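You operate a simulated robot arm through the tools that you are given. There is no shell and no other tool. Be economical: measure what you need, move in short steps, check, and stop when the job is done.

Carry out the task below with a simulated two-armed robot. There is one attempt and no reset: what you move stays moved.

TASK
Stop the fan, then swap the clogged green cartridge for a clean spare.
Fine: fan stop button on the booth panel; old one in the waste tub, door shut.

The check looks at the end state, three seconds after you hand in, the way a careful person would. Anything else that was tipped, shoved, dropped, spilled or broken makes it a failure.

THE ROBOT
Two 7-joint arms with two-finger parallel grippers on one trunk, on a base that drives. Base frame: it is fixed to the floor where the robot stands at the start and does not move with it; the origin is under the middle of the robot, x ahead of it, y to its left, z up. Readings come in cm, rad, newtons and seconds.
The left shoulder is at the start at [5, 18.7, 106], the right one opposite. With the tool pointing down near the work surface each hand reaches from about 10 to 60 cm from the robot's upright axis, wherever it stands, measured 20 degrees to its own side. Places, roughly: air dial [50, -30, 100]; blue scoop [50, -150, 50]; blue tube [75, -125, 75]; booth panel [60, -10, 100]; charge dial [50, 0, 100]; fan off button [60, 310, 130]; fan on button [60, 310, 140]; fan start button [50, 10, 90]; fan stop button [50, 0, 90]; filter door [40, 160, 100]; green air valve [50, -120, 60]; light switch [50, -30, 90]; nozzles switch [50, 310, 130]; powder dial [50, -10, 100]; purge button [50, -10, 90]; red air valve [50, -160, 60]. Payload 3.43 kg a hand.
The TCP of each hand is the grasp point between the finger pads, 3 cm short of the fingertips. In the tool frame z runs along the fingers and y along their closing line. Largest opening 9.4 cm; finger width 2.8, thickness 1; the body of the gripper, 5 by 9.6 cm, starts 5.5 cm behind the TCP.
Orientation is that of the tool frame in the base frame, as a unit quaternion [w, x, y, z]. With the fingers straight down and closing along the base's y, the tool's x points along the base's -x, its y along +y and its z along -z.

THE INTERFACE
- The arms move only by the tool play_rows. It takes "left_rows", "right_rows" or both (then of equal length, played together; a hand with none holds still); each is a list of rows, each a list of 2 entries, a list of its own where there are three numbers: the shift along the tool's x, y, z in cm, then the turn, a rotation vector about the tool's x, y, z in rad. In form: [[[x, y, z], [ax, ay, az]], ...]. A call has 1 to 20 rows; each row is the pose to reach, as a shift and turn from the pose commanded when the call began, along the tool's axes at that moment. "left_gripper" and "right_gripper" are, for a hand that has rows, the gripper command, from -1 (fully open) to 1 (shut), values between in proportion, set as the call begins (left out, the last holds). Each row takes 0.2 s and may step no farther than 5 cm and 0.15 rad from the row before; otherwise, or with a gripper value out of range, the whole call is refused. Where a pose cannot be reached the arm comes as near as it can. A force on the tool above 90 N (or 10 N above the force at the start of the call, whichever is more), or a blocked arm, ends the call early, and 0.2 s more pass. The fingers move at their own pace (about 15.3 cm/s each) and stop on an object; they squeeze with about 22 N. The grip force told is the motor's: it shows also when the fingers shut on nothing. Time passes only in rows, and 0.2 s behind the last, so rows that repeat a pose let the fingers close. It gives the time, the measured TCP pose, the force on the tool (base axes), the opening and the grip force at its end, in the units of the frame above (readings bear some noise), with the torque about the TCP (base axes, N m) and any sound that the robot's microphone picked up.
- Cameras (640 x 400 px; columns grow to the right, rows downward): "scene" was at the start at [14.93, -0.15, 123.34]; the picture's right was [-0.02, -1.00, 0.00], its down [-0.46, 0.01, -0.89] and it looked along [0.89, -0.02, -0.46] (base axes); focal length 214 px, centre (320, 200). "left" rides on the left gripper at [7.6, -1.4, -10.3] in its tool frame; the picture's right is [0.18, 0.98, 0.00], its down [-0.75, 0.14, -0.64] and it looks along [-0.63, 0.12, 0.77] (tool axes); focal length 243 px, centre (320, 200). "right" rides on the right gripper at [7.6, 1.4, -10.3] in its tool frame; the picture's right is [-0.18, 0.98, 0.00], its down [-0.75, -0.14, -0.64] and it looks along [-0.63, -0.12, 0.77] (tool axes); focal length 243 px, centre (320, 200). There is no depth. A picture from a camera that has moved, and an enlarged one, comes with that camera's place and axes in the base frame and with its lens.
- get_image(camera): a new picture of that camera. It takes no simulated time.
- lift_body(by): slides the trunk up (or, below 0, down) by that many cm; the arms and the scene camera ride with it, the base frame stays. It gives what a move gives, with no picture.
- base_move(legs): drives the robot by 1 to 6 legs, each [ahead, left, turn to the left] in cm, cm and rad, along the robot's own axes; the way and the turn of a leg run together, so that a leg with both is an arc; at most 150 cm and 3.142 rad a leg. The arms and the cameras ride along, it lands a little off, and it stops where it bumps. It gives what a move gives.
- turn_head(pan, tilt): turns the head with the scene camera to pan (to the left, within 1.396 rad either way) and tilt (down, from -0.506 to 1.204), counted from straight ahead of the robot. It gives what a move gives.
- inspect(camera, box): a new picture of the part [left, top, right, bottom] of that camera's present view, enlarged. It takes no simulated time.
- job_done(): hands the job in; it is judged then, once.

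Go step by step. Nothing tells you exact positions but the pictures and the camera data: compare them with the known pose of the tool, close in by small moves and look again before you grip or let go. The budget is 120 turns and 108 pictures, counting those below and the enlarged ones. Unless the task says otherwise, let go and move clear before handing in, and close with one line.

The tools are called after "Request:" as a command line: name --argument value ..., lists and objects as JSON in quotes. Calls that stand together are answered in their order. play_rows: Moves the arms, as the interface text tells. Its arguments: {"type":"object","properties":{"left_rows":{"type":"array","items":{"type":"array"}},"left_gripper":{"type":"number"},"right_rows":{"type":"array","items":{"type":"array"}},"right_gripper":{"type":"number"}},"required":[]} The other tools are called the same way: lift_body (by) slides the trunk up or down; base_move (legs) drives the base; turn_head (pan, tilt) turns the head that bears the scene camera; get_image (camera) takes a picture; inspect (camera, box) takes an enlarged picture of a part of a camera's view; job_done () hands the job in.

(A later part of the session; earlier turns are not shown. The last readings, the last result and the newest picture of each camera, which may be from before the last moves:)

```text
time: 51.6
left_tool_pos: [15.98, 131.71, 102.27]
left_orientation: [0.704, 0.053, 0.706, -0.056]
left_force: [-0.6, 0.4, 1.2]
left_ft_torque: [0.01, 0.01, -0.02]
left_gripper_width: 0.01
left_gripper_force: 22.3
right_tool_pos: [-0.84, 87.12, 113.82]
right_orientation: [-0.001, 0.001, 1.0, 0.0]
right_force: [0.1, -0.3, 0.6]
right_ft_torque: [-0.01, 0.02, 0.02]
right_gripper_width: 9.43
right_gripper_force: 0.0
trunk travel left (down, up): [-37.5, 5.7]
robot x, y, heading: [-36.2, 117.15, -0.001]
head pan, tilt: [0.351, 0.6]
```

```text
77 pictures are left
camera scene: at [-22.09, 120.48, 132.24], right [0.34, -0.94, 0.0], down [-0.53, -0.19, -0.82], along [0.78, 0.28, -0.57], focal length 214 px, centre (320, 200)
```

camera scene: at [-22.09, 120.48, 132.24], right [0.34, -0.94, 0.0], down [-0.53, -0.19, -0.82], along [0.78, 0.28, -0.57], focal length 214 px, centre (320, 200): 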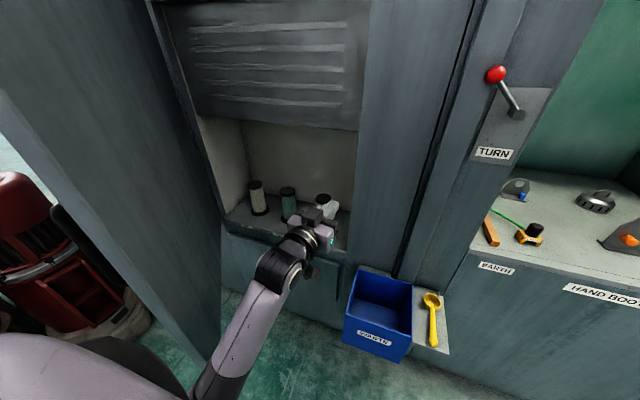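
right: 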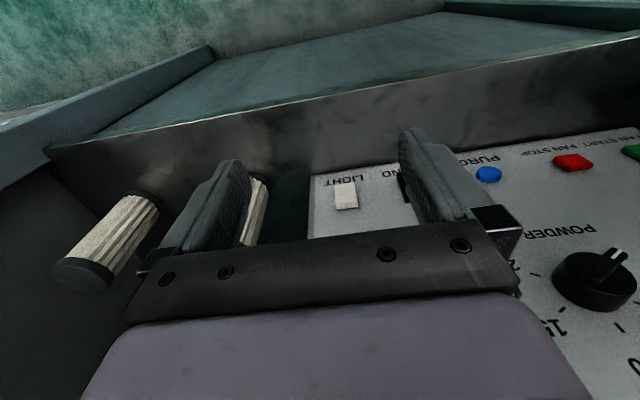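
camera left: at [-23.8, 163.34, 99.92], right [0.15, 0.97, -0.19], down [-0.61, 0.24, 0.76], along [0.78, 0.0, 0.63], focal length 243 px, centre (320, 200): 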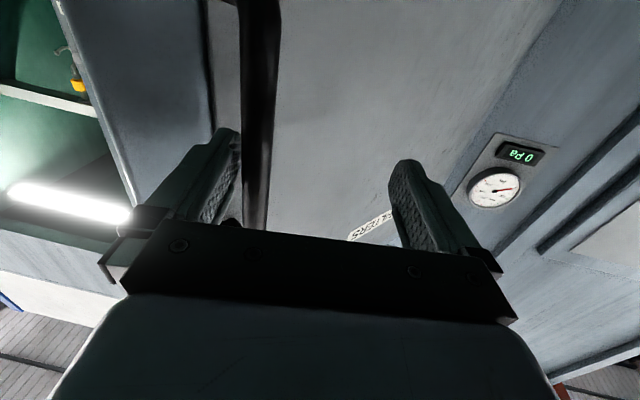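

Three cartridges stand inside: white, green (middle), white. I sweep left to push the door wider.

Request:
base_move --legs '[[0, 35, 0]]'

Request:
turn_head --pan 0.5 --tilt 0.7

Request:
get_image --camera "scene"

```text
time: 53.7
left_tool_pos: [15.23, 145.72, 102.09]
left_orientation: [0.701, 0.055, 0.708, -0.062]
left_force: [0.1, -0.7, 0.4]
left_ft_torque: [0.03, -0.01, -0.01]
left_gripper_width: 0.0
left_gripper_force: 21.9
right_tool_pos: [-1.08, 101.89, 113.92]
right_orientation: [0.002, 0.0, 1.0, 0.002]
right_force: [0.7, -0.9, 0.1]
right_ft_torque: [-0.03, 0.0, -0.02]
right_gripper_width: 9.4
right_gripper_force: 0.1
trunk travel left (down, up): [-37.5, 5.7]
robot x, y, heading: [-36.45, 132.37, -0.003]
head pan, tilt: [0.351, 0.6]
stopped in leg 1: the robot was blocked; the commanded pose is now the measured one
```

```text
time: 54.4
left_tool_pos: [15.25, 145.86, 101.88]
left_orientation: [0.701, 0.055, 0.708, -0.062]
left_force: [-0.4, -0.9, 0.6]
left_ft_torque: [0.0, -0.02, 0.01]
left_gripper_width: 0.0
left_gripper_force: 22.0
right_tool_pos: [-1.25, 101.8, 113.99]
right_orientation: [0.002, 0.001, 1.0, 0.001]
right_force: [-0.7, 0.2, -0.3]
right_ft_torque: [-0.03, -0.01, 0.01]
right_gripper_width: 9.4
right_gripper_force: 0.1
trunk travel left (down, up): [-37.5, 5.7]
robot x, y, heading: [-36.1, 131.99, 0.0]
head pan, tilt: [0.499, 0.7]
```

```text
76 pictures are left
camera scene: at [-23.34, 136.05, 131.43], right [0.48, -0.88, 0.0], down [-0.56, -0.3, -0.77], along [0.67, 0.37, -0.64], focal length 214 px, centre (320, 200)
```

scene: 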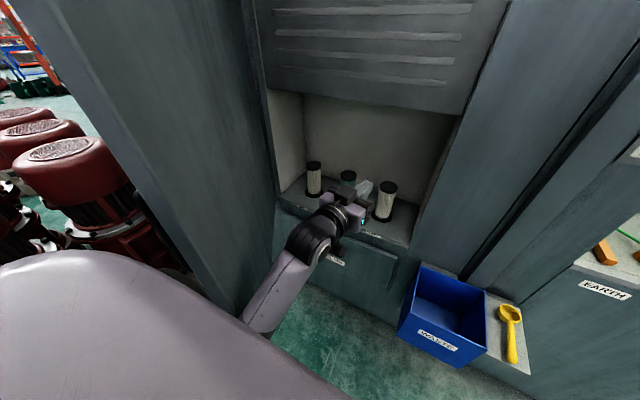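

The base was blocked, probably by the upper arm meeting the door edge. I'll back up so only the hand lies inside the door edge, then sweep again.

Request:
base_move --legs '[[0, -5, 0], [-19, 0, 0], [0, 15, 0]]'

Request:
get_image --camera "scene"

```text
time: 57.9
left_tool_pos: [-3.74, 150.95, 101.76]
left_orientation: [0.698, 0.062, 0.71, -0.07]
left_force: [0.7, 0.2, 0.3]
left_ft_torque: [-0.04, 0.0, 0.0]
left_gripper_width: 0.01
left_gripper_force: 22.1
right_tool_pos: [-19.78, 107.82, 114.02]
right_orientation: [0.001, 0.003, 1.0, 0.001]
right_force: [-0.6, 0.3, 0.0]
right_ft_torque: [0.02, 0.01, -0.01]
right_gripper_width: 9.44
right_gripper_force: 0.1
trunk travel left (down, up): [-37.5, 5.7]
robot x, y, heading: [-54.89, 138.17, -0.01]
head pan, tilt: [0.499, 0.7]
stopped in leg 3: the robot was blocked; the commanded pose is now the measured one
```

```text
75 pictures are left
camera scene: at [-41.88, 142.1, 131.41], right [0.47, -0.88, 0.0], down [-0.57, -0.3, -0.77], along [0.67, 0.36, -0.64], focal length 214 px, centre (320, 200)
```

scene: 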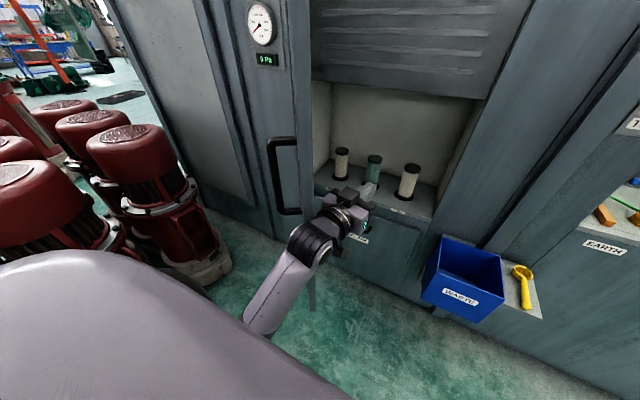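

The door is now near-edge-on; the base stops on light contact, so I'll push with the arm instead.

Request:
play_rows --left_rows '[[[0, 3, 0], [0, 0, 0]], [[0, 6, 0], [0, 0, 0]], [[0, 9, 0], [0, 0, 0]], [[0, 12, 0], [0, 0, 0]], [[0, 15, 0], [0, 0, 0]], [[0, 18, 0], [0, 0, 0]], [[0, 21, 0], [0, 0, 0]]]'

Request:
get_image --camera "scene"

```text
time: 58.7
left_tool_pos: [-5.79, 149.34, 101.57]
left_orientation: [0.686, 0.136, 0.7, -0.142]
left_force: [0.2, 1.0, -1.0]
left_ft_torque: [0.04, -0.01, 0.01]
left_gripper_width: 0.0
left_gripper_force: 21.5
right_tool_pos: [-20.61, 107.11, 114.16]
right_orientation: [0.005, 0.002, 1.0, 0.004]
right_force: [0.1, -0.7, 0.8]
right_ft_torque: [0.0, -0.08, 0.01]
right_gripper_width: 9.4
right_gripper_force: 0.1
trunk travel left (down, up): [-37.5, 5.7]
robot x, y, heading: [-55.23, 137.93, -0.01]
head pan, tilt: [0.499, 0.7]
stopped in row 4 (left hand): the arm was blocked; the commanded pose is now the measured one
```

```text
74 pictures are left
camera scene: at [-42.84, 141.45, 131.62], right [0.47, -0.88, 0.0], down [-0.56, -0.3, -0.77], along [0.68, 0.37, -0.64], focal length 214 px, centre (320, 200)
```

scene: 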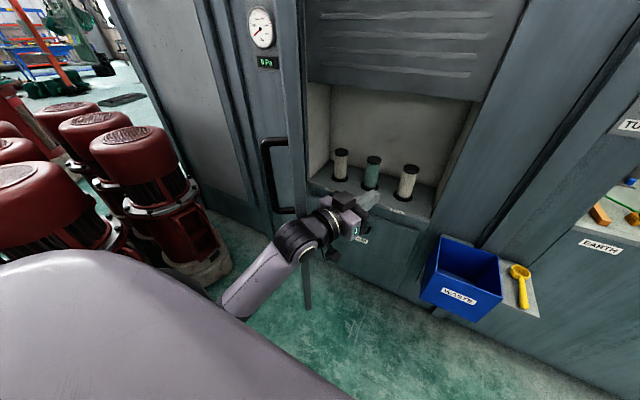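

The body sways but the door stays at about 1 rad, likely because the forearm is jammed on the door edge. I'll step right and turn the left hand to push with only the fingertips, angled toward the door's inner face.

Request:
base_move --legs '[[0, -14, 0.01]]'

Request:
play_rows --left_rows '[[[0, 0, 0], [-0.14, 0, 0]], [[0, 0, 0], [-0.28, 0, 0]], [[0, 0, 0], [-0.42, 0, 0]], [[0, 0, 0], [-0.56, 0, 0]], [[0, 0, 0], [-0.7, 0, 0]], [[0, 0, 0], [-0.84, 0, 0]], [[0, 0, 0], [-0.98, 0, 0]], [[0, 0, 0], [-1.12, 0, 0]], [[0, 0, 0], [-1.26, 0, 0]], [[0, 0, 0], [-1.4, 0, 0]]]'

Request:
get_image --camera "scene"

```text
time: 60.6
left_tool_pos: [-4.75, 137.13, 100.56]
left_orientation: [0.681, 0.127, 0.709, -0.133]
left_force: [1.1, 0.4, -1.0]
left_ft_torque: [0.0, -0.01, -0.02]
left_gripper_width: 0.03
left_gripper_force: 21.7
right_tool_pos: [-19.61, 94.19, 113.88]
right_orientation: [0.0, -0.003, 1.0, 0.0]
right_force: [-0.4, 0.1, 0.5]
right_ft_torque: [0.0, 0.02, -0.02]
right_gripper_width: 9.43
right_gripper_force: 0.0
trunk travel left (down, up): [-37.5, 5.7]
robot x, y, heading: [-55.39, 124.0, -0.004]
head pan, tilt: [0.499, 0.7]
```

```text
time: 61.4
left_tool_pos: [-4.14, 141.95, 99.5]
left_orientation: [0.7, 0.084, 0.702, 0.102]
left_force: [-0.5, 0.1, 0.1]
left_ft_torque: [-0.02, 0.0, 0.02]
left_gripper_width: 0.01
left_gripper_force: 22.0
right_tool_pos: [-19.57, 94.26, 113.9]
right_orientation: [0.0, -0.002, 1.0, 0.0]
right_force: [-0.3, -0.4, 0.7]
right_ft_torque: [0.03, 0.05, 0.01]
right_gripper_width: 9.42
right_gripper_force: 0.1
trunk travel left (down, up): [-37.5, 5.7]
robot x, y, heading: [-55.02, 124.31, 0.005]
head pan, tilt: [0.499, 0.7]
stopped in row 3 (left hand): the arm was blocked; the commanded pose is now the measured one
```

```text
73 pictures are left
camera scene: at [-41.91, 128.38, 131.38], right [0.48, -0.88, 0.0], down [-0.56, -0.31, -0.77], along [0.67, 0.37, -0.64], focal length 214 px, centre (320, 200)
```

scene: 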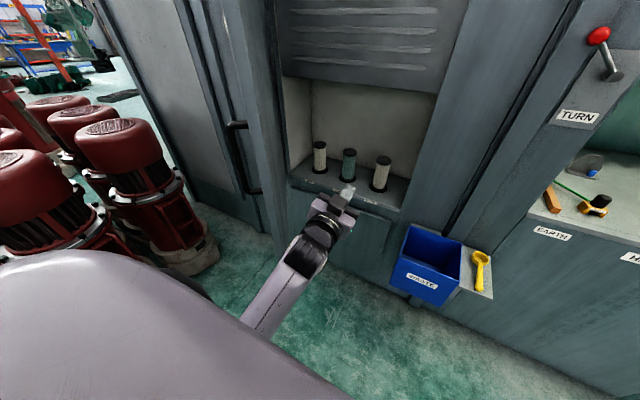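

The arm reports blocked even away from the door, so its posture may be colliding with my own body. I'll look down at it.

Request:
turn_head --pan 0.7 --tilt 1.15

Request:
get_image --camera "scene"

Request:
get_image --camera "right"

```text
time: 62.3
left_tool_pos: [-4.09, 141.9, 99.52]
left_orientation: [0.7, 0.082, 0.702, 0.101]
left_force: [-0.4, 0.4, -0.2]
left_ft_torque: [0.0, -0.01, 0.03]
left_gripper_width: 0.0
left_gripper_force: 22.4
right_tool_pos: [-19.57, 94.15, 113.86]
right_orientation: [0.0, -0.003, 1.0, 0.0]
right_force: [0.1, 0.1, 0.4]
right_ft_torque: [0.01, 0.05, 0.01]
right_gripper_width: 9.4
right_gripper_force: 0.1
trunk travel left (down, up): [-37.5, 5.7]
robot x, y, heading: [-55.14, 124.36, 0.005]
head pan, tilt: [0.7, 1.15]
```

```text
72 pictures are left
camera scene: at [-44.79, 128.17, 128.08], right [0.65, -0.76, 0.0], down [-0.7, -0.59, -0.41], along [0.31, 0.26, -0.91], focal length 214 px, centre (320, 200)
```

scene: 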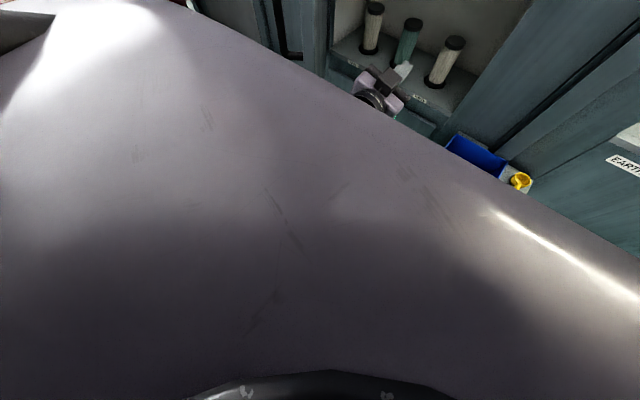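

```text
71 pictures are left
camera right: at [-27.16, 95.67, 124.3], right [0.18, 0.98, 0.0], down [0.75, -0.14, 0.64], along [0.63, -0.11, -0.77], focal length 243 px, centre (320, 200)
```

right: 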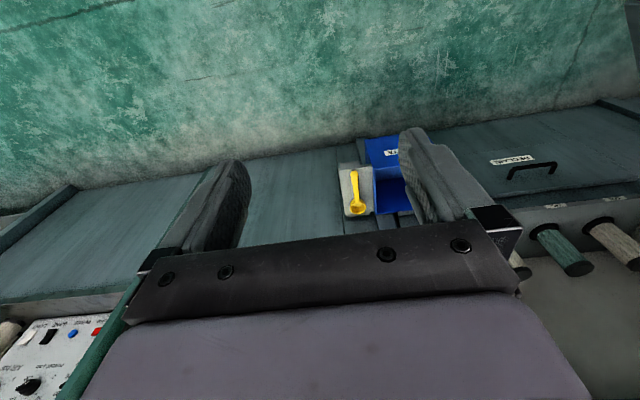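

The left elbow is tucked under my chest. I'll extend the left arm forward and rotate the hand to point down, bringing the wrist and elbow up.

Request:
play_rows --left_rows '[[[0, 0, 4], [0, 0, 0]], [[0, 0, 8], [0, 0.1, 0]], [[-1, 0, 11], [0, 0.24, 0]], [[-2, 0, 12], [0, 0.38, 0]], [[-3, 0, 12], [0, 0.52, 0]], [[-4, 0, 12], [0, 0.66, 0]], [[-5, 0, 12], [0, 0.8, 0]], [[-6, 0, 12], [0, 0.94, 0]], [[-6, 0, 12], [0, 1.08, 0]], [[-6, 0, 12], [0, 1.22, 0]], [[-6, 0, 12], [0, 1.36, 0]], [[-6, 0, 12], [0, 1.5, 0]]]'

Request:
turn_head --pan 0.7 --tilt 0.7

Request:
get_image --camera "scene"

```text
time: 64.9
left_tool_pos: [6.96, 140.64, 105.16]
left_orientation: [0.033, -0.01, 0.991, 0.129]
left_force: [0.2, 0.3, -0.5]
left_ft_torque: [0.01, -0.02, 0.0]
left_gripper_width: 0.0
left_gripper_force: 21.5
left hand out of reach, approached as far as the arm can: row 12
right_tool_pos: [-19.56, 94.16, 113.92]
right_orientation: [0.0, -0.003, 1.0, 0.0]
right_force: [-0.2, 0.2, -0.4]
right_ft_torque: [0.02, -0.02, -0.04]
right_gripper_width: 9.4
right_gripper_force: 0.1
trunk travel left (down, up): [-37.5, 5.7]
robot x, y, heading: [-54.9, 123.93, -0.002]
head pan, tilt: [0.7, 1.15]
```

```text
time: 65.8
left_tool_pos: [6.95, 140.78, 105.18]
left_orientation: [0.034, -0.008, 0.991, 0.13]
left_force: [0.0, 0.5, -0.4]
left_ft_torque: [-0.01, -0.01, 0.01]
left_gripper_width: 0.03
left_gripper_force: 22.5
right_tool_pos: [-19.54, 94.2, 113.89]
right_orientation: [-0.001, -0.003, 1.0, 0.0]
right_force: [-0.3, -0.2, 0.1]
right_ft_torque: [-0.02, -0.02, -0.01]
right_gripper_width: 9.39
right_gripper_force: 0.0
trunk travel left (down, up): [-37.5, 5.7]
robot x, y, heading: [-55.34, 123.96, -0.001]
head pan, tilt: [0.7, 0.7]
```

```text
70 pictures are left
camera scene: at [-42.86, 129.81, 131.37], right [0.65, -0.76, 0.0], down [-0.49, -0.42, -0.76], along [0.58, 0.49, -0.64], focal length 214 px, centre (320, 200)
```

scene: 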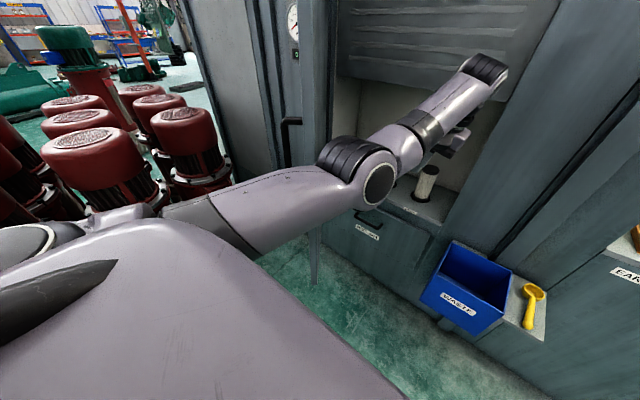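

The left arm posture is good now (elbow up). I'll sweep left to push the door with that arm and observe.

Request:
base_move --legs '[[0, 15, 0]]'

Request:
get_image --camera "scene"

```text
time: 67.4
left_tool_pos: [6.83, 151.1, 105.34]
left_orientation: [0.036, -0.005, 0.991, 0.13]
left_force: [0.8, -0.4, -0.2]
left_ft_torque: [0.0, 0.03, -0.05]
left_gripper_width: 0.0
left_gripper_force: 22.1
right_tool_pos: [-19.87, 105.08, 113.96]
right_orientation: [0.001, -0.001, 1.0, 0.001]
right_force: [0.1, -0.3, 0.6]
right_ft_torque: [-0.01, -0.01, 0.03]
right_gripper_width: 9.39
right_gripper_force: 0.1
trunk travel left (down, up): [-37.5, 5.7]
robot x, y, heading: [-55.28, 135.3, 0.002]
head pan, tilt: [0.7, 0.7]
stopped in leg 1: the robot was blocked; the commanded pose is now the measured one
```

```text
69 pictures are left
camera scene: at [-43.05, 140.66, 131.41], right [0.65, -0.76, 0.0], down [-0.49, -0.42, -0.77], along [0.59, 0.49, -0.64], focal length 214 px, centre (320, 200)
```

scene: 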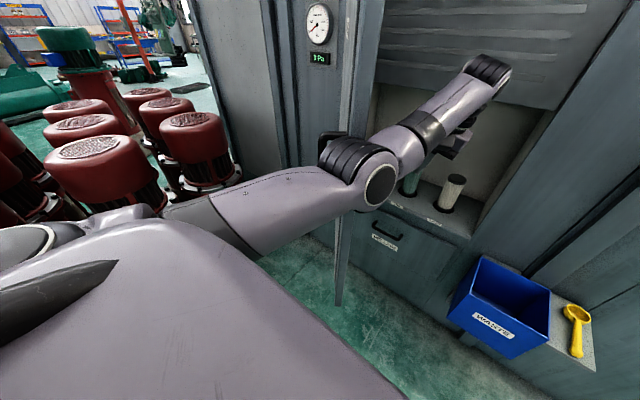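

The door appears to stop at about 1 rad (60°), which leaves enough room. I'll step right, tilt the left hand 45° forward, then drive in front of the opening.

Request:
base_move --legs '[[0, -12, 0]]'

Request:
play_rows --left_rows '[[[1.8, 0.4, 2.2], [0.042, -0.118, -0.015]], [[3.6, 0.9, 4.4], [0.083, -0.236, -0.031]], [[5.4, 1.3, 6.6], [0.125, -0.353, -0.046]], [[7.2, 1.8, 8.8], [0.167, -0.471, -0.061]], [[9, 2.2, 11], [0.208, -0.589, -0.077]], [[10.9, 2.7, 13.3], [0.25, -0.707, -0.092]]]' --left_gripper -1

Request:
base_move --legs '[[30, 0, 0]]'

Request:
get_image --camera "scene"

Request:
get_image --camera "left"

```text
time: 69.1
left_tool_pos: [6.88, 139.13, 105.25]
left_orientation: [0.034, -0.006, 0.991, 0.131]
left_force: [-0.5, -0.3, 0.6]
left_ft_torque: [0.0, -0.02, 0.0]
left_gripper_width: 0.01
left_gripper_force: 22.0
right_tool_pos: [-19.54, 93.11, 113.98]
right_orientation: [-0.001, -0.002, 1.0, 0.0]
right_force: [0.4, 0.1, -0.1]
right_ft_torque: [0.03, 0.03, -0.03]
right_gripper_width: 9.38
right_gripper_force: 0.1
trunk travel left (down, up): [-37.5, 5.7]
robot x, y, heading: [-55.51, 122.96, 0.003]
head pan, tilt: [0.7, 0.7]
```

```text
time: 70.5
left_tool_pos: [-2.62, 145.95, 93.62]
left_orientation: [0.393, -0.002, 0.92, 0.007]
left_force: [-0.6, 0.3, -0.1]
left_ft_torque: [-0.01, 0.04, 0.0]
left_gripper_width: 9.41
left_gripper_force: 0.0
right_tool_pos: [-19.51, 93.18, 114.07]
right_orientation: [0.0, -0.002, 1.0, 0.0]
right_force: [0.1, 0.4, 0.1]
right_ft_torque: [-0.01, 0.04, 0.01]
right_gripper_width: 9.42
right_gripper_force: 0.0
trunk travel left (down, up): [-37.5, 5.7]
robot x, y, heading: [-55.38, 123.27, 0.003]
head pan, tilt: [0.7, 0.7]
```

```text
time: 72.5
left_tool_pos: [27.78, 146.03, 93.02]
left_orientation: [0.387, 0.001, 0.922, 0.009]
left_force: [0.5, 0.2, -1.1]
left_ft_torque: [0.0, 0.04, 0.0]
left_gripper_width: 9.39
left_gripper_force: 0.0
right_tool_pos: [11.03, 93.32, 113.92]
right_orientation: [0.0, -0.002, 1.0, 0.0]
right_force: [0.5, -0.4, 0.1]
right_ft_torque: [-0.03, 0.0, 0.03]
right_gripper_width: 9.39
right_gripper_force: 0.1
trunk travel left (down, up): [-37.5, 5.7]
robot x, y, heading: [-24.51, 123.2, 0.003]
head pan, tilt: [0.7, 0.7]
```

```text
68 pictures are left
camera scene: at [-12.35, 128.79, 131.37], right [0.65, -0.76, 0.0], down [-0.49, -0.42, -0.76], along [0.58, 0.49, -0.64], focal length 214 px, centre (320, 200)
```

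scene: 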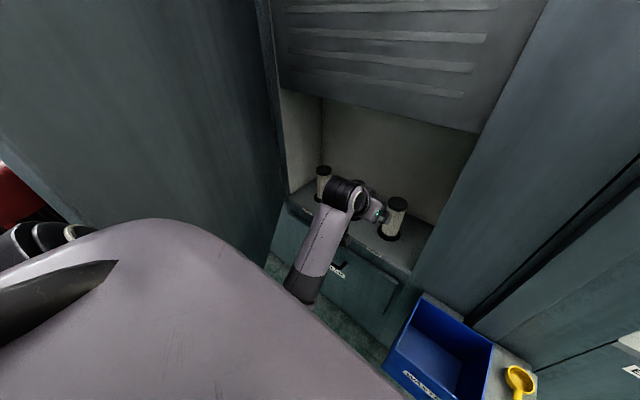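

```text
67 pictures are left
camera left: at [15.07, 144.49, 94.81], right [-0.13, 0.98, -0.12], down [0.07, 0.13, 0.99], along [0.99, 0.12, -0.08], focal length 243 px, centre (320, 200)
```

left: 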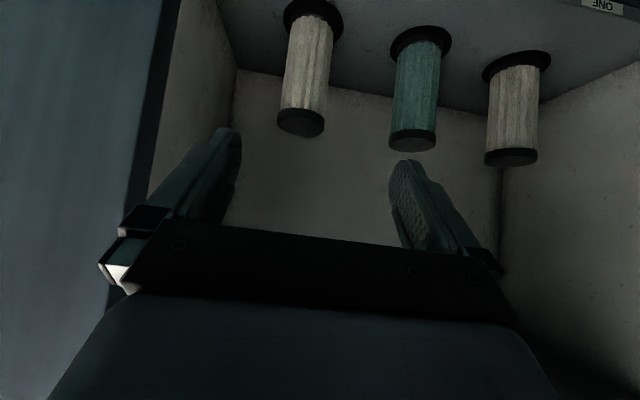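

The green cartridge stands at about (51, 162, z 64–81), ~6.7 cm across. I'll shift left so the hand lines up along the 45° approach line above it.

Request:
base_move --legs '[[0, 4, 0]]'

Request:
play_rows --left_rows '[[[-1.1, 3.1, 1.1], [0, 0, 0]], [[-2.2, 6.1, 2.2], [0, 0, 0]], [[-3.3, 9.2, 3.3], [0, 0, 0]], [[-4.4, 12.2, 4.4], [0, 0, 0]]]'

Request:
get_image --camera "left"

Request:
get_image --camera "scene"

```text
time: 73.6
left_tool_pos: [27.16, 149.75, 93.55]
left_orientation: [0.391, 0.002, 0.92, 0.011]
left_force: [-0.7, 0.0, -0.4]
left_ft_torque: [0.0, 0.04, 0.0]
left_gripper_width: 9.4
left_gripper_force: 0.2
right_tool_pos: [10.17, 96.9, 114.11]
right_orientation: [0.003, -0.002, 1.0, 0.002]
right_force: [0.1, 0.0, 0.2]
right_ft_torque: [-0.01, 0.0, 0.0]
right_gripper_width: 9.41
right_gripper_force: 0.0
trunk travel left (down, up): [-37.5, 5.7]
robot x, y, heading: [-24.87, 127.45, 0.0]
head pan, tilt: [0.7, 0.7]
```

```text
time: 74.6
left_tool_pos: [33.75, 162.4, 93.39]
left_orientation: [0.388, 0.001, 0.922, 0.009]
left_force: [-0.5, 0.4, 0.2]
left_ft_torque: [0.0, 0.0, 0.0]
left_gripper_width: 9.41
left_gripper_force: 0.1
right_tool_pos: [10.88, 97.34, 113.99]
right_orientation: [0.001, -0.002, 1.0, -0.001]
right_force: [1.0, -1.0, 0.0]
right_ft_torque: [0.0, 0.02, 0.01]
right_gripper_width: 9.38
right_gripper_force: 0.0
trunk travel left (down, up): [-37.5, 5.7]
robot x, y, heading: [-25.08, 127.28, 0.002]
head pan, tilt: [0.7, 0.7]
```

```text
66 pictures are left
camera left: at [21.11, 160.97, 95.11], right [-0.14, 0.98, -0.12], down [0.07, 0.12, 0.99], along [0.99, 0.13, -0.08], focal length 243 px, centre (320, 200)
```

left: 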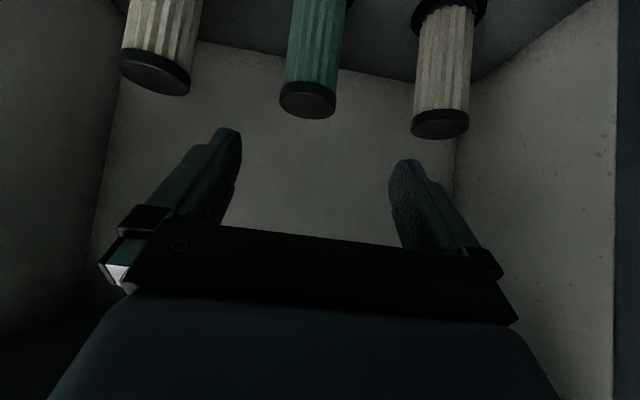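

```text
65 pictures are left
camera scene: at [-12.43, 132.85, 131.38], right [0.65, -0.76, 0.0], down [-0.49, -0.42, -0.76], along [0.58, 0.49, -0.64], focal length 214 px, centre (320, 200)
```

scene: 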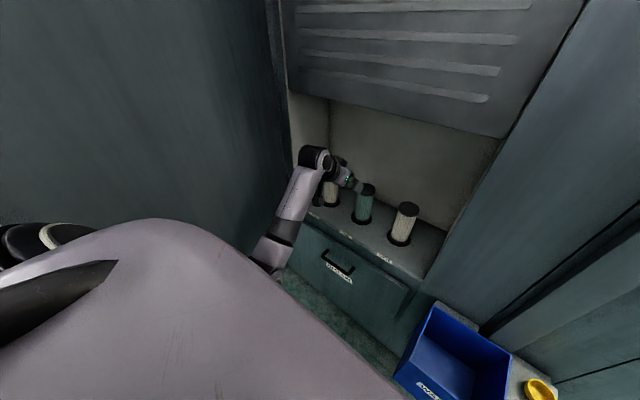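

Green's top centre is at (50.6, 161.9, 80.5) and lined up between the fingers. I'll move down along the approach line and then check.

Request:
play_rows --left_rows '[[[0, -0.2, 4.5], [0, 0, 0]], [[0, -0.4, 9], [0, 0, 0]], [[0, -0.6, 13.5], [0, 0, 0]], [[0, -0.7, 18], [0, 0, 0]], [[0, -0.7, 20.5], [0, 0, 0]], [[0, -0.7, 23], [0, 0, 0]]]'

Request:
get_image --camera "left"

Request:
get_image --camera "scene"

```text
time: 76.0
left_tool_pos: [46.99, 161.51, 79.84]
left_orientation: [0.39, 0.0, 0.921, 0.01]
left_force: [-0.2, 0.0, -0.2]
left_ft_torque: [0.0, -0.06, -0.01]
left_gripper_width: 9.4
left_gripper_force: 0.1
left hand out of reach, approached as far as the arm can: row 5, 6
right_tool_pos: [10.91, 97.36, 113.91]
right_orientation: [0.0, -0.001, 1.0, 0.001]
right_force: [0.1, 0.1, 0.3]
right_ft_torque: [-0.02, 0.02, -0.02]
right_gripper_width: 9.38
right_gripper_force: 0.1
trunk travel left (down, up): [-37.5, 5.7]
robot x, y, heading: [-25.04, 127.09, 0.002]
head pan, tilt: [0.7, 0.7]
```

```text
64 pictures are left
camera left: at [34.48, 160.08, 81.46], right [-0.14, 0.98, -0.11], down [0.06, 0.12, 0.99], along [0.99, 0.13, -0.08], focal length 243 px, centre (320, 200)
```

left: 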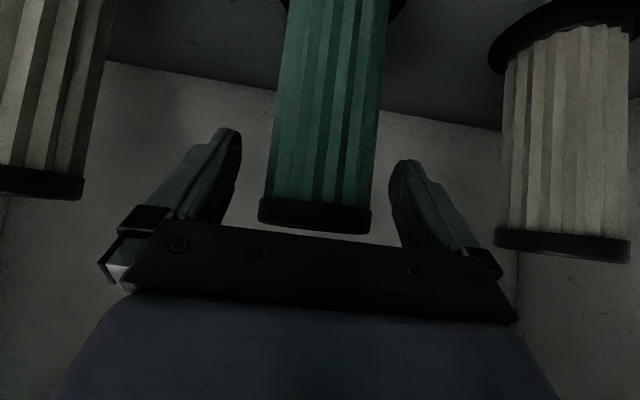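

```text
63 pictures are left
camera scene: at [-12.44, 132.83, 131.38], right [0.65, -0.76, 0.0], down [-0.49, -0.42, -0.76], along [0.58, 0.49, -0.64], focal length 214 px, centre (320, 200)
```

scene: 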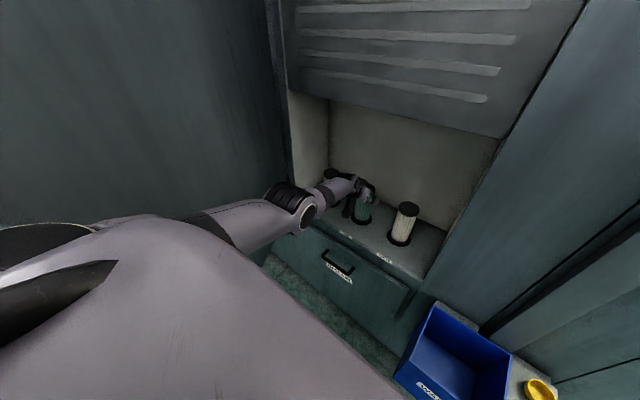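

The arm ran just short of reach, well aligned. I'll close the remaining gap with a 3 cm base advance and 2.5 cm trunk drop.

Request:
base_move --legs '[[3.2, 0.3, 0]]'

Request:
lift_body --by -2.5

Request:
get_image --camera "left"

```text
time: 76.8
left_tool_pos: [50.38, 161.9, 79.64]
left_orientation: [0.388, 0.001, 0.922, 0.01]
left_force: [0.4, -1.0, -0.1]
left_ft_torque: [0.0, 0.0, 0.0]
left_gripper_width: 9.39
left_gripper_force: 0.1
right_tool_pos: [14.1, 97.52, 113.89]
right_orientation: [0.0, -0.002, 1.0, 0.0]
right_force: [1.3, -0.4, -0.1]
right_ft_torque: [-0.02, 0.02, 0.03]
right_gripper_width: 9.4
right_gripper_force: 0.0
trunk travel left (down, up): [-37.5, 5.7]
robot x, y, heading: [-21.52, 127.6, 0.002]
head pan, tilt: [0.7, 0.7]
```

```text
time: 77.5
left_tool_pos: [50.48, 161.83, 77.89]
left_orientation: [0.394, 0.0, 0.919, 0.011]
left_force: [-5.7, -0.3, 20.0]
left_ft_torque: [0.04, 0.52, 0.03]
left_gripper_width: 9.44
left_gripper_force: 0.1
right_tool_pos: [13.89, 97.46, 111.54]
right_orientation: [0.002, -0.002, 1.0, 0.001]
right_force: [-0.8, -0.3, 0.0]
right_ft_torque: [0.0, -0.03, 0.01]
right_gripper_width: 9.4
right_gripper_force: 0.0
trunk travel left (down, up): [-35.0, 8.2]
robot x, y, heading: [-21.23, 127.82, 0.003]
head pan, tilt: [0.7, 0.7]
```

```text
62 pictures are left
camera left: at [37.73, 160.36, 79.43], right [-0.13, 0.98, -0.11], down [0.05, 0.12, 0.99], along [0.99, 0.13, -0.07], focal length 243 px, centre (320, 200)
```

left: 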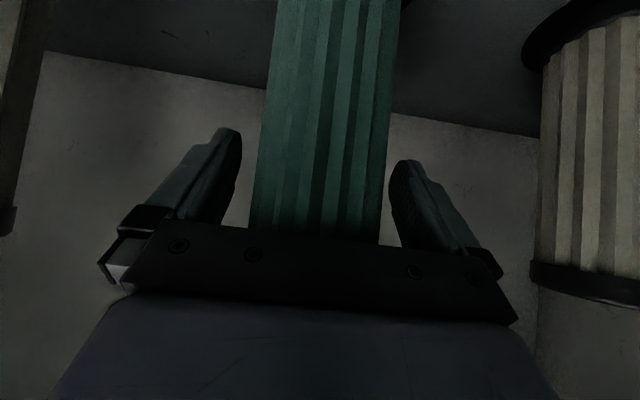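

The palm is touching the cartridge's top. I'll raise 1 cm and close the fingers.

Request:
lift_body --by 1.2

Request:
play_rows --left_rows '[[[0, 0, 0], [0, 0, 0]], [[0, 0, 0], [0, 0, 0]], [[0, 0, 0], [0, 0, 0]]]' --left_gripper 1

Request:
get_image --camera "left"

```text
time: 78.2
left_tool_pos: [50.1, 161.72, 78.23]
left_orientation: [0.386, 0.0, 0.922, 0.01]
left_force: [-0.4, 0.7, -0.4]
left_ft_torque: [-0.03, 0.0, 0.01]
left_gripper_width: 9.39
left_gripper_force: 0.0
right_tool_pos: [14.18, 97.5, 112.67]
right_orientation: [0.0, -0.002, 1.0, 0.0]
right_force: [0.5, -0.2, 0.1]
right_ft_torque: [0.0, 0.02, -0.01]
right_gripper_width: 9.4
right_gripper_force: 0.0
trunk travel left (down, up): [-36.2, 7.0]
robot x, y, heading: [-21.64, 127.51, 0.007]
head pan, tilt: [0.7, 0.7]
```

```text
time: 79.0
left_tool_pos: [50.32, 161.71, 78.31]
left_orientation: [0.388, 0.001, 0.922, 0.009]
left_force: [-0.3, 1.0, -0.2]
left_ft_torque: [0.0, 0.0, 0.04]
left_gripper_width: 7.18
left_gripper_force: 21.5
right_tool_pos: [14.02, 97.58, 112.61]
right_orientation: [-0.001, -0.001, 1.0, 0.0]
right_force: [-0.2, 0.5, 0.3]
right_ft_torque: [0.03, 0.04, 0.0]
right_gripper_width: 9.42
right_gripper_force: 0.3
trunk travel left (down, up): [-36.2, 7.0]
robot x, y, heading: [-21.32, 127.55, -0.005]
head pan, tilt: [0.7, 0.7]
```

```text
61 pictures are left
camera left: at [37.64, 160.4, 80.04], right [-0.14, 0.98, -0.11], down [0.07, 0.12, 0.99], along [0.99, 0.13, -0.08], focal length 243 px, centre (320, 200)
```

left: 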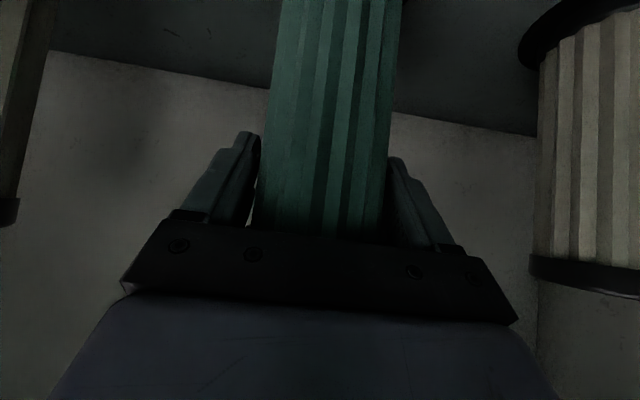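

Gripped at 7.2 cm. Lift straight up with the trunk.

Request:
lift_body --by 6.5

Request:
get_image --camera "left"

Request:
get_image --camera "scene"

```text
time: 80.0
left_tool_pos: [50.27, 161.86, 84.87]
left_orientation: [0.387, 0.001, 0.922, 0.009]
left_force: [-1.1, -0.1, -2.4]
left_ft_torque: [0.0, -0.03, 0.0]
left_gripper_width: 7.19
left_gripper_force: 21.9
right_tool_pos: [14.13, 97.48, 119.09]
right_orientation: [0.0, -0.002, 1.0, 0.0]
right_force: [-0.5, 0.4, -0.4]
right_ft_torque: [0.01, 0.01, -0.02]
right_gripper_width: 9.41
right_gripper_force: 0.1
trunk travel left (down, up): [-42.7, 0.5]
robot x, y, heading: [-21.13, 127.97, 0.0]
head pan, tilt: [0.7, 0.7]
```

```text
60 pictures are left
camera left: at [37.68, 160.39, 86.57], right [-0.14, 0.98, -0.11], down [0.07, 0.12, 0.99], along [0.99, 0.13, -0.08], focal length 243 px, centre (320, 200)
```

left: 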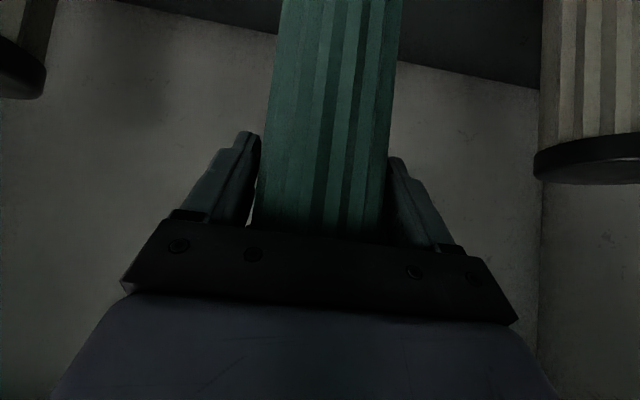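

```text
59 pictures are left
camera scene: at [-9.17, 133.15, 136.57], right [0.65, -0.76, 0.0], down [-0.49, -0.42, -0.76], along [0.58, 0.49, -0.64], focal length 214 px, centre (320, 200)
```

scene: 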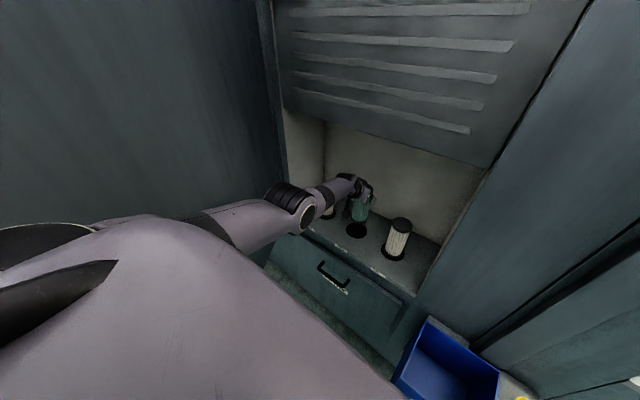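

It's out of its socket. I'll raise a bit more with the arm, then back the base out of the cabinet.

Request:
play_rows --left_rows '[[[-2.2, 0, -2.1], [0, 0, 0]], [[-4.3, 0, -4.2], [0, 0, 0]]]'

Request:
base_move --legs '[[-40, 0, 0]]'

Request:
get_image --camera "scene"

Request:
get_image --camera "left"

```text
time: 80.6
left_tool_pos: [50.27, 161.72, 90.89]
left_orientation: [0.388, 0.001, 0.922, 0.01]
left_force: [0.2, -0.5, -2.1]
left_ft_torque: [0.01, -0.02, 0.01]
left_gripper_width: 7.16
left_gripper_force: 22.6
right_tool_pos: [14.02, 97.54, 119.16]
right_orientation: [0.0, -0.002, 1.0, 0.0]
right_force: [0.4, -0.1, -0.1]
right_ft_torque: [0.02, 0.02, 0.0]
right_gripper_width: 9.42
right_gripper_force: 0.1
trunk travel left (down, up): [-42.7, 0.5]
robot x, y, heading: [-21.28, 127.71, 0.005]
head pan, tilt: [0.7, 0.7]
```

```text
time: 83.1
left_tool_pos: [10.1, 161.15, 91.0]
left_orientation: [0.388, 0.005, 0.922, 0.007]
left_force: [0.0, 0.5, -2.8]
left_ft_torque: [0.0, -0.03, 0.02]
left_gripper_width: 7.18
left_gripper_force: 22.2
right_tool_pos: [-26.57, 97.27, 119.11]
right_orientation: [-0.001, 0.002, 1.0, 0.0]
right_force: [0.6, 0.7, 0.0]
right_ft_torque: [0.03, 0.02, -0.03]
right_gripper_width: 9.41
right_gripper_force: 0.0
trunk travel left (down, up): [-42.7, 0.5]
robot x, y, heading: [-62.04, 127.83, -0.009]
head pan, tilt: [0.7, 0.7]
```

```text
58 pictures are left
camera scene: at [-49.68, 133.1, 136.58], right [0.64, -0.77, 0.0], down [-0.49, -0.41, -0.76], along [0.59, 0.49, -0.64], focal length 214 px, centre (320, 200)
```

scene: 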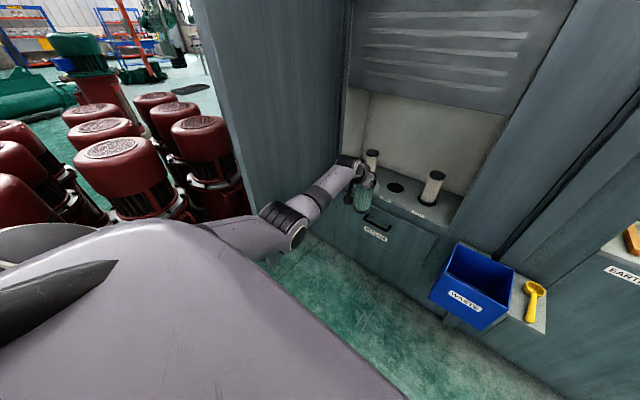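

```text
57 pictures are left
camera left: at [-2.62, 159.81, 92.63], right [-0.13, 0.99, -0.11], down [0.07, 0.12, 0.99], along [0.99, 0.12, -0.08], focal length 243 px, centre (320, 200)
```

left: 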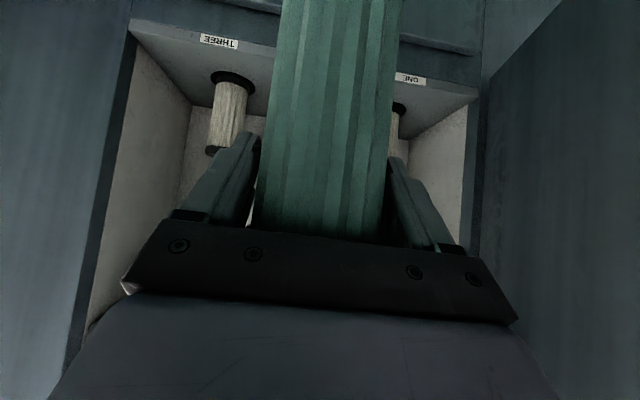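

Green is out. I'll inspect the tub to locate its rim precisely.

Request:
inspect --camera "scene" --box '[400, 220, 560, 340]'

```text
3.33 times, centred on (480, 280) of scene
camera zoom: at [-49.68, 133.1, 136.58], right [0.64, -0.77, 0.0], down [-0.49, -0.41, -0.76], along [0.59, 0.49, -0.64], focal length 715 px, centre (-213, -67)
```

zoom: 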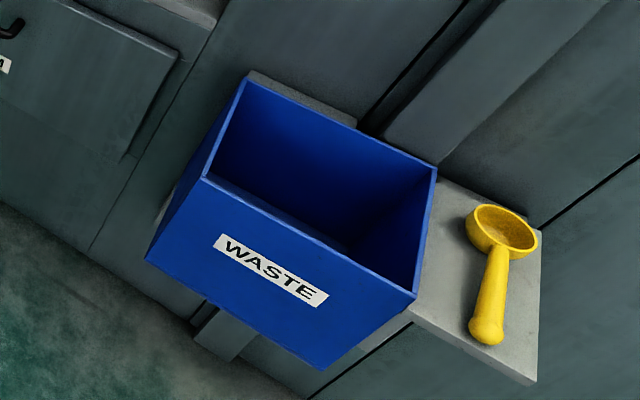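

Tub rim: x 20–40, y 103–124.5, z≈58. I'll drive right to line up with the tub, and pitch the hand more downward.

Request:
base_move --legs '[[0, -47.5, 0.009]]'

Request:
play_rows --left_rows '[[[0, 0, 0], [0, 0.125, 0]], [[0, 0, 0], [0, 0.25, 0]], [[0, 0, 0], [0, 0.375, 0]], [[0, 0, 0], [0, 0.5, 0]]]'

Request:
turn_head --pan 0.35 --tilt 0.8

Request:
get_image --camera "scene"

```text
time: 87.8
left_tool_pos: [9.76, 115.03, 90.91]
left_orientation: [0.388, -0.004, 0.922, 0.012]
left_force: [-0.2, 0.3, -3.1]
left_ft_torque: [0.01, 0.0, 0.01]
left_gripper_width: 7.16
left_gripper_force: 22.0
right_tool_pos: [-25.83, 50.36, 119.17]
right_orientation: [0.0, -0.007, 1.0, 0.0]
right_force: [0.5, -0.7, -0.6]
right_ft_torque: [-0.03, 0.02, 0.03]
right_gripper_width: 9.4
right_gripper_force: 0.0
trunk travel left (down, up): [-42.7, 0.5]
robot x, y, heading: [-62.03, 80.03, 0.011]
head pan, tilt: [0.7, 0.7]
```

```text
time: 88.8
left_tool_pos: [6.33, 114.3, 91.49]
left_orientation: [0.188, -0.006, 0.982, 0.01]
left_force: [-0.3, 0.0, -2.6]
left_ft_torque: [-0.02, -0.07, 0.01]
left_gripper_width: 7.16
left_gripper_force: 21.9
left hand out of reach, approached as far as the arm can: row 2, 3, 4
right_tool_pos: [-25.89, 50.53, 119.15]
right_orientation: [0.0, -0.006, 1.0, 0.001]
right_force: [0.1, 0.5, 0.0]
right_ft_torque: [0.0, 0.0, 0.02]
right_gripper_width: 9.39
right_gripper_force: 0.0
trunk travel left (down, up): [-42.7, 0.5]
robot x, y, heading: [-61.83, 80.34, 0.011]
head pan, tilt: [0.7, 0.7]
```

```text
time: 89.6
left_tool_pos: [6.38, 114.27, 91.42]
left_orientation: [0.19, -0.006, 0.982, 0.011]
left_force: [0.5, 0.4, -3.1]
left_ft_torque: [-0.02, -0.08, -0.01]
left_gripper_width: 7.16
left_gripper_force: 21.8
right_tool_pos: [-25.96, 50.55, 119.2]
right_orientation: [0.001, -0.005, 1.0, 0.001]
right_force: [0.0, 0.2, 0.0]
right_ft_torque: [-0.01, 0.01, -0.04]
right_gripper_width: 9.41
right_gripper_force: 0.1
trunk travel left (down, up): [-42.7, 0.5]
robot x, y, heading: [-61.78, 80.32, 0.013]
head pan, tilt: [0.351, 0.799]
```

```text
55 pictures are left
camera scene: at [-48.44, 83.26, 135.75], right [0.36, -0.93, 0.0], down [-0.67, -0.25, -0.7], along [0.65, 0.25, -0.72], focal length 214 px, centre (320, 200)
```

scene: 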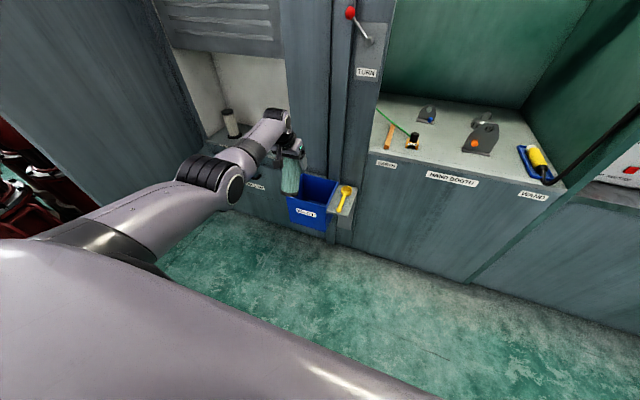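

Aligned with the tub. Advance 27 cm, then lower the trunk in stages.

Request:
base_move --legs '[[27, -0.5, 0]]'

Request:
lift_body --by -15

Request:
get_image --camera "scene"

Request:
get_image --camera "left"

```text
time: 91.5
left_tool_pos: [32.69, 114.64, 91.19]
left_orientation: [0.187, -0.009, 0.982, 0.011]
left_force: [-14.1, -1.8, -6.0]
left_ft_torque: [0.06, 0.34, -0.65]
left_gripper_width: 7.17
left_gripper_force: 21.4
right_tool_pos: [0.98, 50.71, 119.23]
right_orientation: [0.001, -0.009, 1.0, 0.0]
right_force: [-0.3, -0.4, 0.2]
right_ft_torque: [-0.03, -0.03, -0.03]
right_gripper_width: 9.4
right_gripper_force: 0.1
trunk travel left (down, up): [-42.7, 0.5]
robot x, y, heading: [-34.95, 80.4, 0.015]
head pan, tilt: [0.351, 0.799]
```

```text
time: 93.3
left_tool_pos: [32.65, 114.46, 76.27]
left_orientation: [0.186, -0.009, 0.982, 0.011]
left_force: [-4.4, -1.7, -2.2]
left_ft_torque: [0.0, 0.02, -0.24]
left_gripper_width: 7.18
left_gripper_force: 22.1
right_tool_pos: [0.99, 50.68, 104.25]
right_orientation: [0.0, -0.01, 1.0, 0.0]
right_force: [0.3, 0.6, 1.1]
right_ft_torque: [0.0, 0.01, 0.01]
right_gripper_width: 9.42
right_gripper_force: 0.0
trunk travel left (down, up): [-27.7, 15.5]
robot x, y, heading: [-34.98, 80.08, 0.025]
head pan, tilt: [0.351, 0.799]
```

```text
54 pictures are left
camera scene: at [-21.72, 83.23, 120.75], right [0.36, -0.93, 0.0], down [-0.67, -0.26, -0.7], along [0.65, 0.25, -0.72], focal length 214 px, centre (320, 200)
```

scene: 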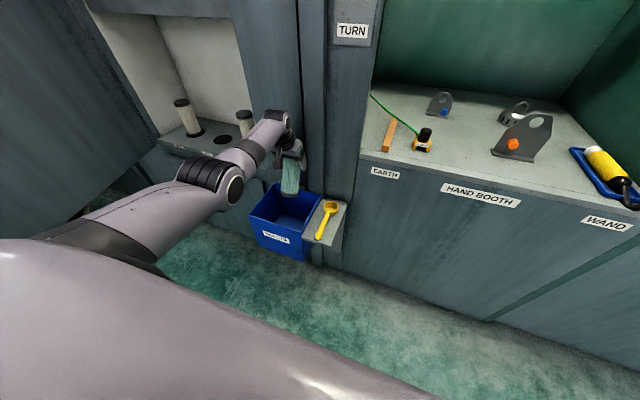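

```text
53 pictures are left
camera left: at [21.92, 112.9, 82.97], right [-0.19, 0.98, -0.05], down [0.47, 0.13, 0.88], along [0.86, 0.15, -0.48], focal length 243 px, centre (320, 200)
```

left: 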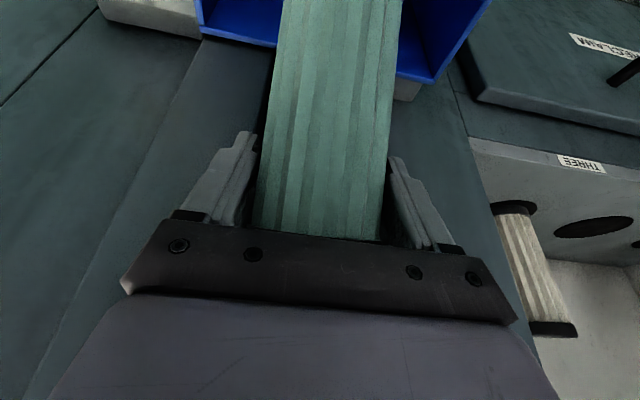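

A light contact with the cabinet front shows up. I'll back 2 cm and tilt the cartridge more upright, then keep lowering.

Request:
base_move --legs '[[-2, -0.5, -0.02]]'

Request:
play_rows --left_rows '[[[0, 0, 0], [0, -0.1, 0]], [[0, 0, 0], [0, -0.2, 0]]]'

Request:
get_image --camera "left"

Request:
inspect --camera "scene" --box '[220, 100, 380, 280]'

```text
time: 94.1
left_tool_pos: [31.44, 112.84, 76.24]
left_orientation: [0.186, 0.0, 0.982, 0.009]
left_force: [-0.7, -0.1, -2.4]
left_ft_torque: [-0.02, -0.08, 0.01]
left_gripper_width: 7.16
left_gripper_force: 22.1
right_tool_pos: [-1.56, 49.44, 104.08]
right_orientation: [0.0, 0.001, 1.0, -0.001]
right_force: [-0.7, 0.3, -0.5]
right_ft_torque: [0.0, -0.03, -0.01]
right_gripper_width: 9.37
right_gripper_force: 0.2
trunk travel left (down, up): [-27.7, 15.5]
robot x, y, heading: [-37.15, 79.23, -0.0]
head pan, tilt: [0.351, 0.799]
```

```text
time: 94.7
left_tool_pos: [31.45, 112.81, 76.3]
left_orientation: [0.285, 0.002, 0.959, 0.008]
left_force: [0.5, -0.5, -1.7]
left_ft_torque: [-0.02, 0.01, -0.02]
left_gripper_width: 7.18
left_gripper_force: 21.7
right_tool_pos: [-1.49, 49.64, 104.19]
right_orientation: [0.0, 0.0, 1.0, 0.0]
right_force: [0.1, -0.1, -0.1]
right_ft_torque: [-0.01, -0.01, 0.0]
right_gripper_width: 9.4
right_gripper_force: 0.0
trunk travel left (down, up): [-27.7, 15.5]
robot x, y, heading: [-37.02, 79.67, 0.001]
head pan, tilt: [0.351, 0.799]
```

```text
52 pictures are left
camera left: at [19.48, 111.26, 80.72], right [-0.16, 0.98, -0.08], down [0.28, 0.12, 0.95], along [0.95, 0.13, -0.3], focal length 243 px, centre (320, 200)
```

left: 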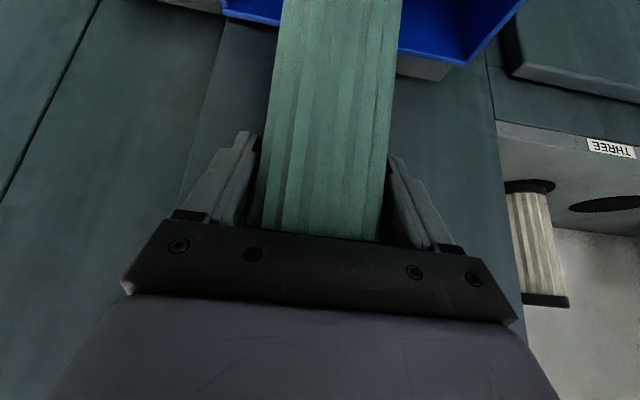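

```text
2.22 times, centred on (300, 190) of scene
camera zoom: at [-23.6, 82.47, 120.76], right [0.34, -0.94, 0.0], down [-0.67, -0.25, -0.7], along [0.65, 0.24, -0.72], focal length 477 px, centre (364, 222)
```

zoom: 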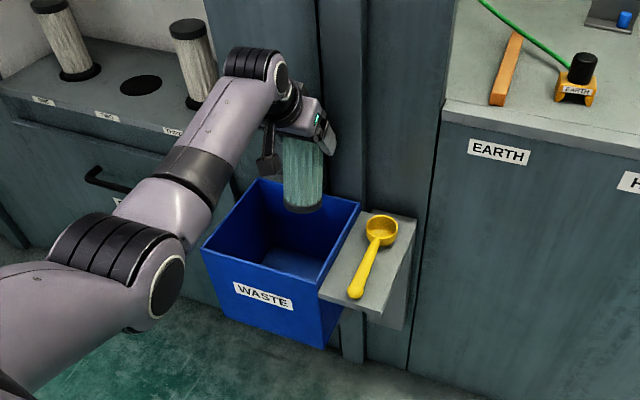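

The cartridge hangs right over the tub. Lower 13 cm.

Request:
lift_body --by -13

Request:
inspect --camera "scene" --box '[200, 80, 400, 280]'

```text
time: 96.2
left_tool_pos: [31.27, 112.73, 63.96]
left_orientation: [0.287, 0.0, 0.958, 0.01]
left_force: [-33.3, 1.4, 22.8]
left_ft_torque: [-1.0, -0.11, -1.08]
left_gripper_width: 7.12
left_gripper_force: 21.9
right_tool_pos: [-1.89, 49.51, 91.28]
right_orientation: [0.002, 0.0, 1.0, 0.001]
right_force: [-0.8, 0.0, 0.3]
right_ft_torque: [-0.01, 0.0, 0.01]
right_gripper_width: 9.42
right_gripper_force: 0.0
trunk travel left (down, up): [-14.7, 28.5]
robot x, y, heading: [-37.23, 79.74, 0.0]
head pan, tilt: [0.351, 0.799]
```

```text
2.00 times, centred on (300, 180) of scene
camera zoom: at [-24.02, 82.38, 107.85], right [0.34, -0.94, 0.0], down [-0.67, -0.25, -0.7], along [0.66, 0.24, -0.71], focal length 429 px, centre (360, 240)
```

zoom: 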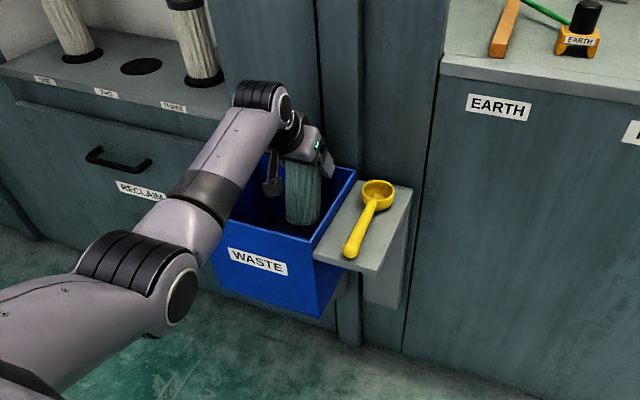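

The right fingertip is rubbing on the cabinet post behind the tub. I'll back off 2 cm and recheck the force.

Request:
base_move --legs '[[-2, 0, 0]]'

Request:
get_image --camera "left"

```text
time: 97.0
left_tool_pos: [29.26, 112.73, 63.22]
left_orientation: [0.283, 0.001, 0.959, 0.009]
left_force: [-0.6, 0.5, -2.8]
left_ft_torque: [0.0, -0.08, 0.0]
left_gripper_width: 7.12
left_gripper_force: 21.8
right_tool_pos: [-3.49, 49.46, 91.08]
right_orientation: [0.001, 0.0, 1.0, 0.0]
right_force: [-0.3, -0.1, 0.4]
right_ft_torque: [-0.03, -0.01, -0.01]
right_gripper_width: 9.4
right_gripper_force: 0.0
trunk travel left (down, up): [-14.7, 28.5]
robot x, y, heading: [-38.66, 79.43, -0.003]
head pan, tilt: [0.351, 0.799]
```

```text
49 pictures are left
camera left: at [17.47, 111.26, 67.68], right [-0.16, 0.98, -0.08], down [0.28, 0.12, 0.95], along [0.95, 0.13, -0.3], focal length 243 px, centre (320, 200)
```

left: 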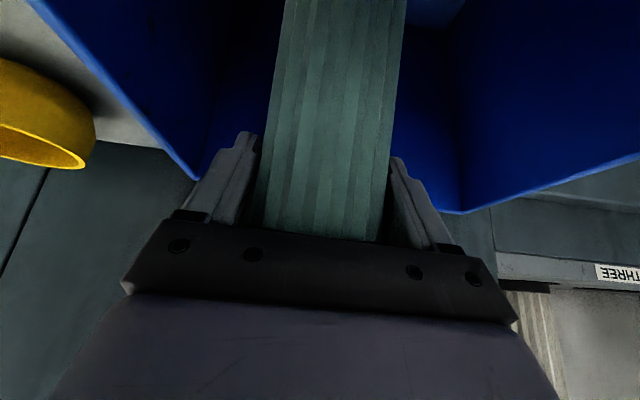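

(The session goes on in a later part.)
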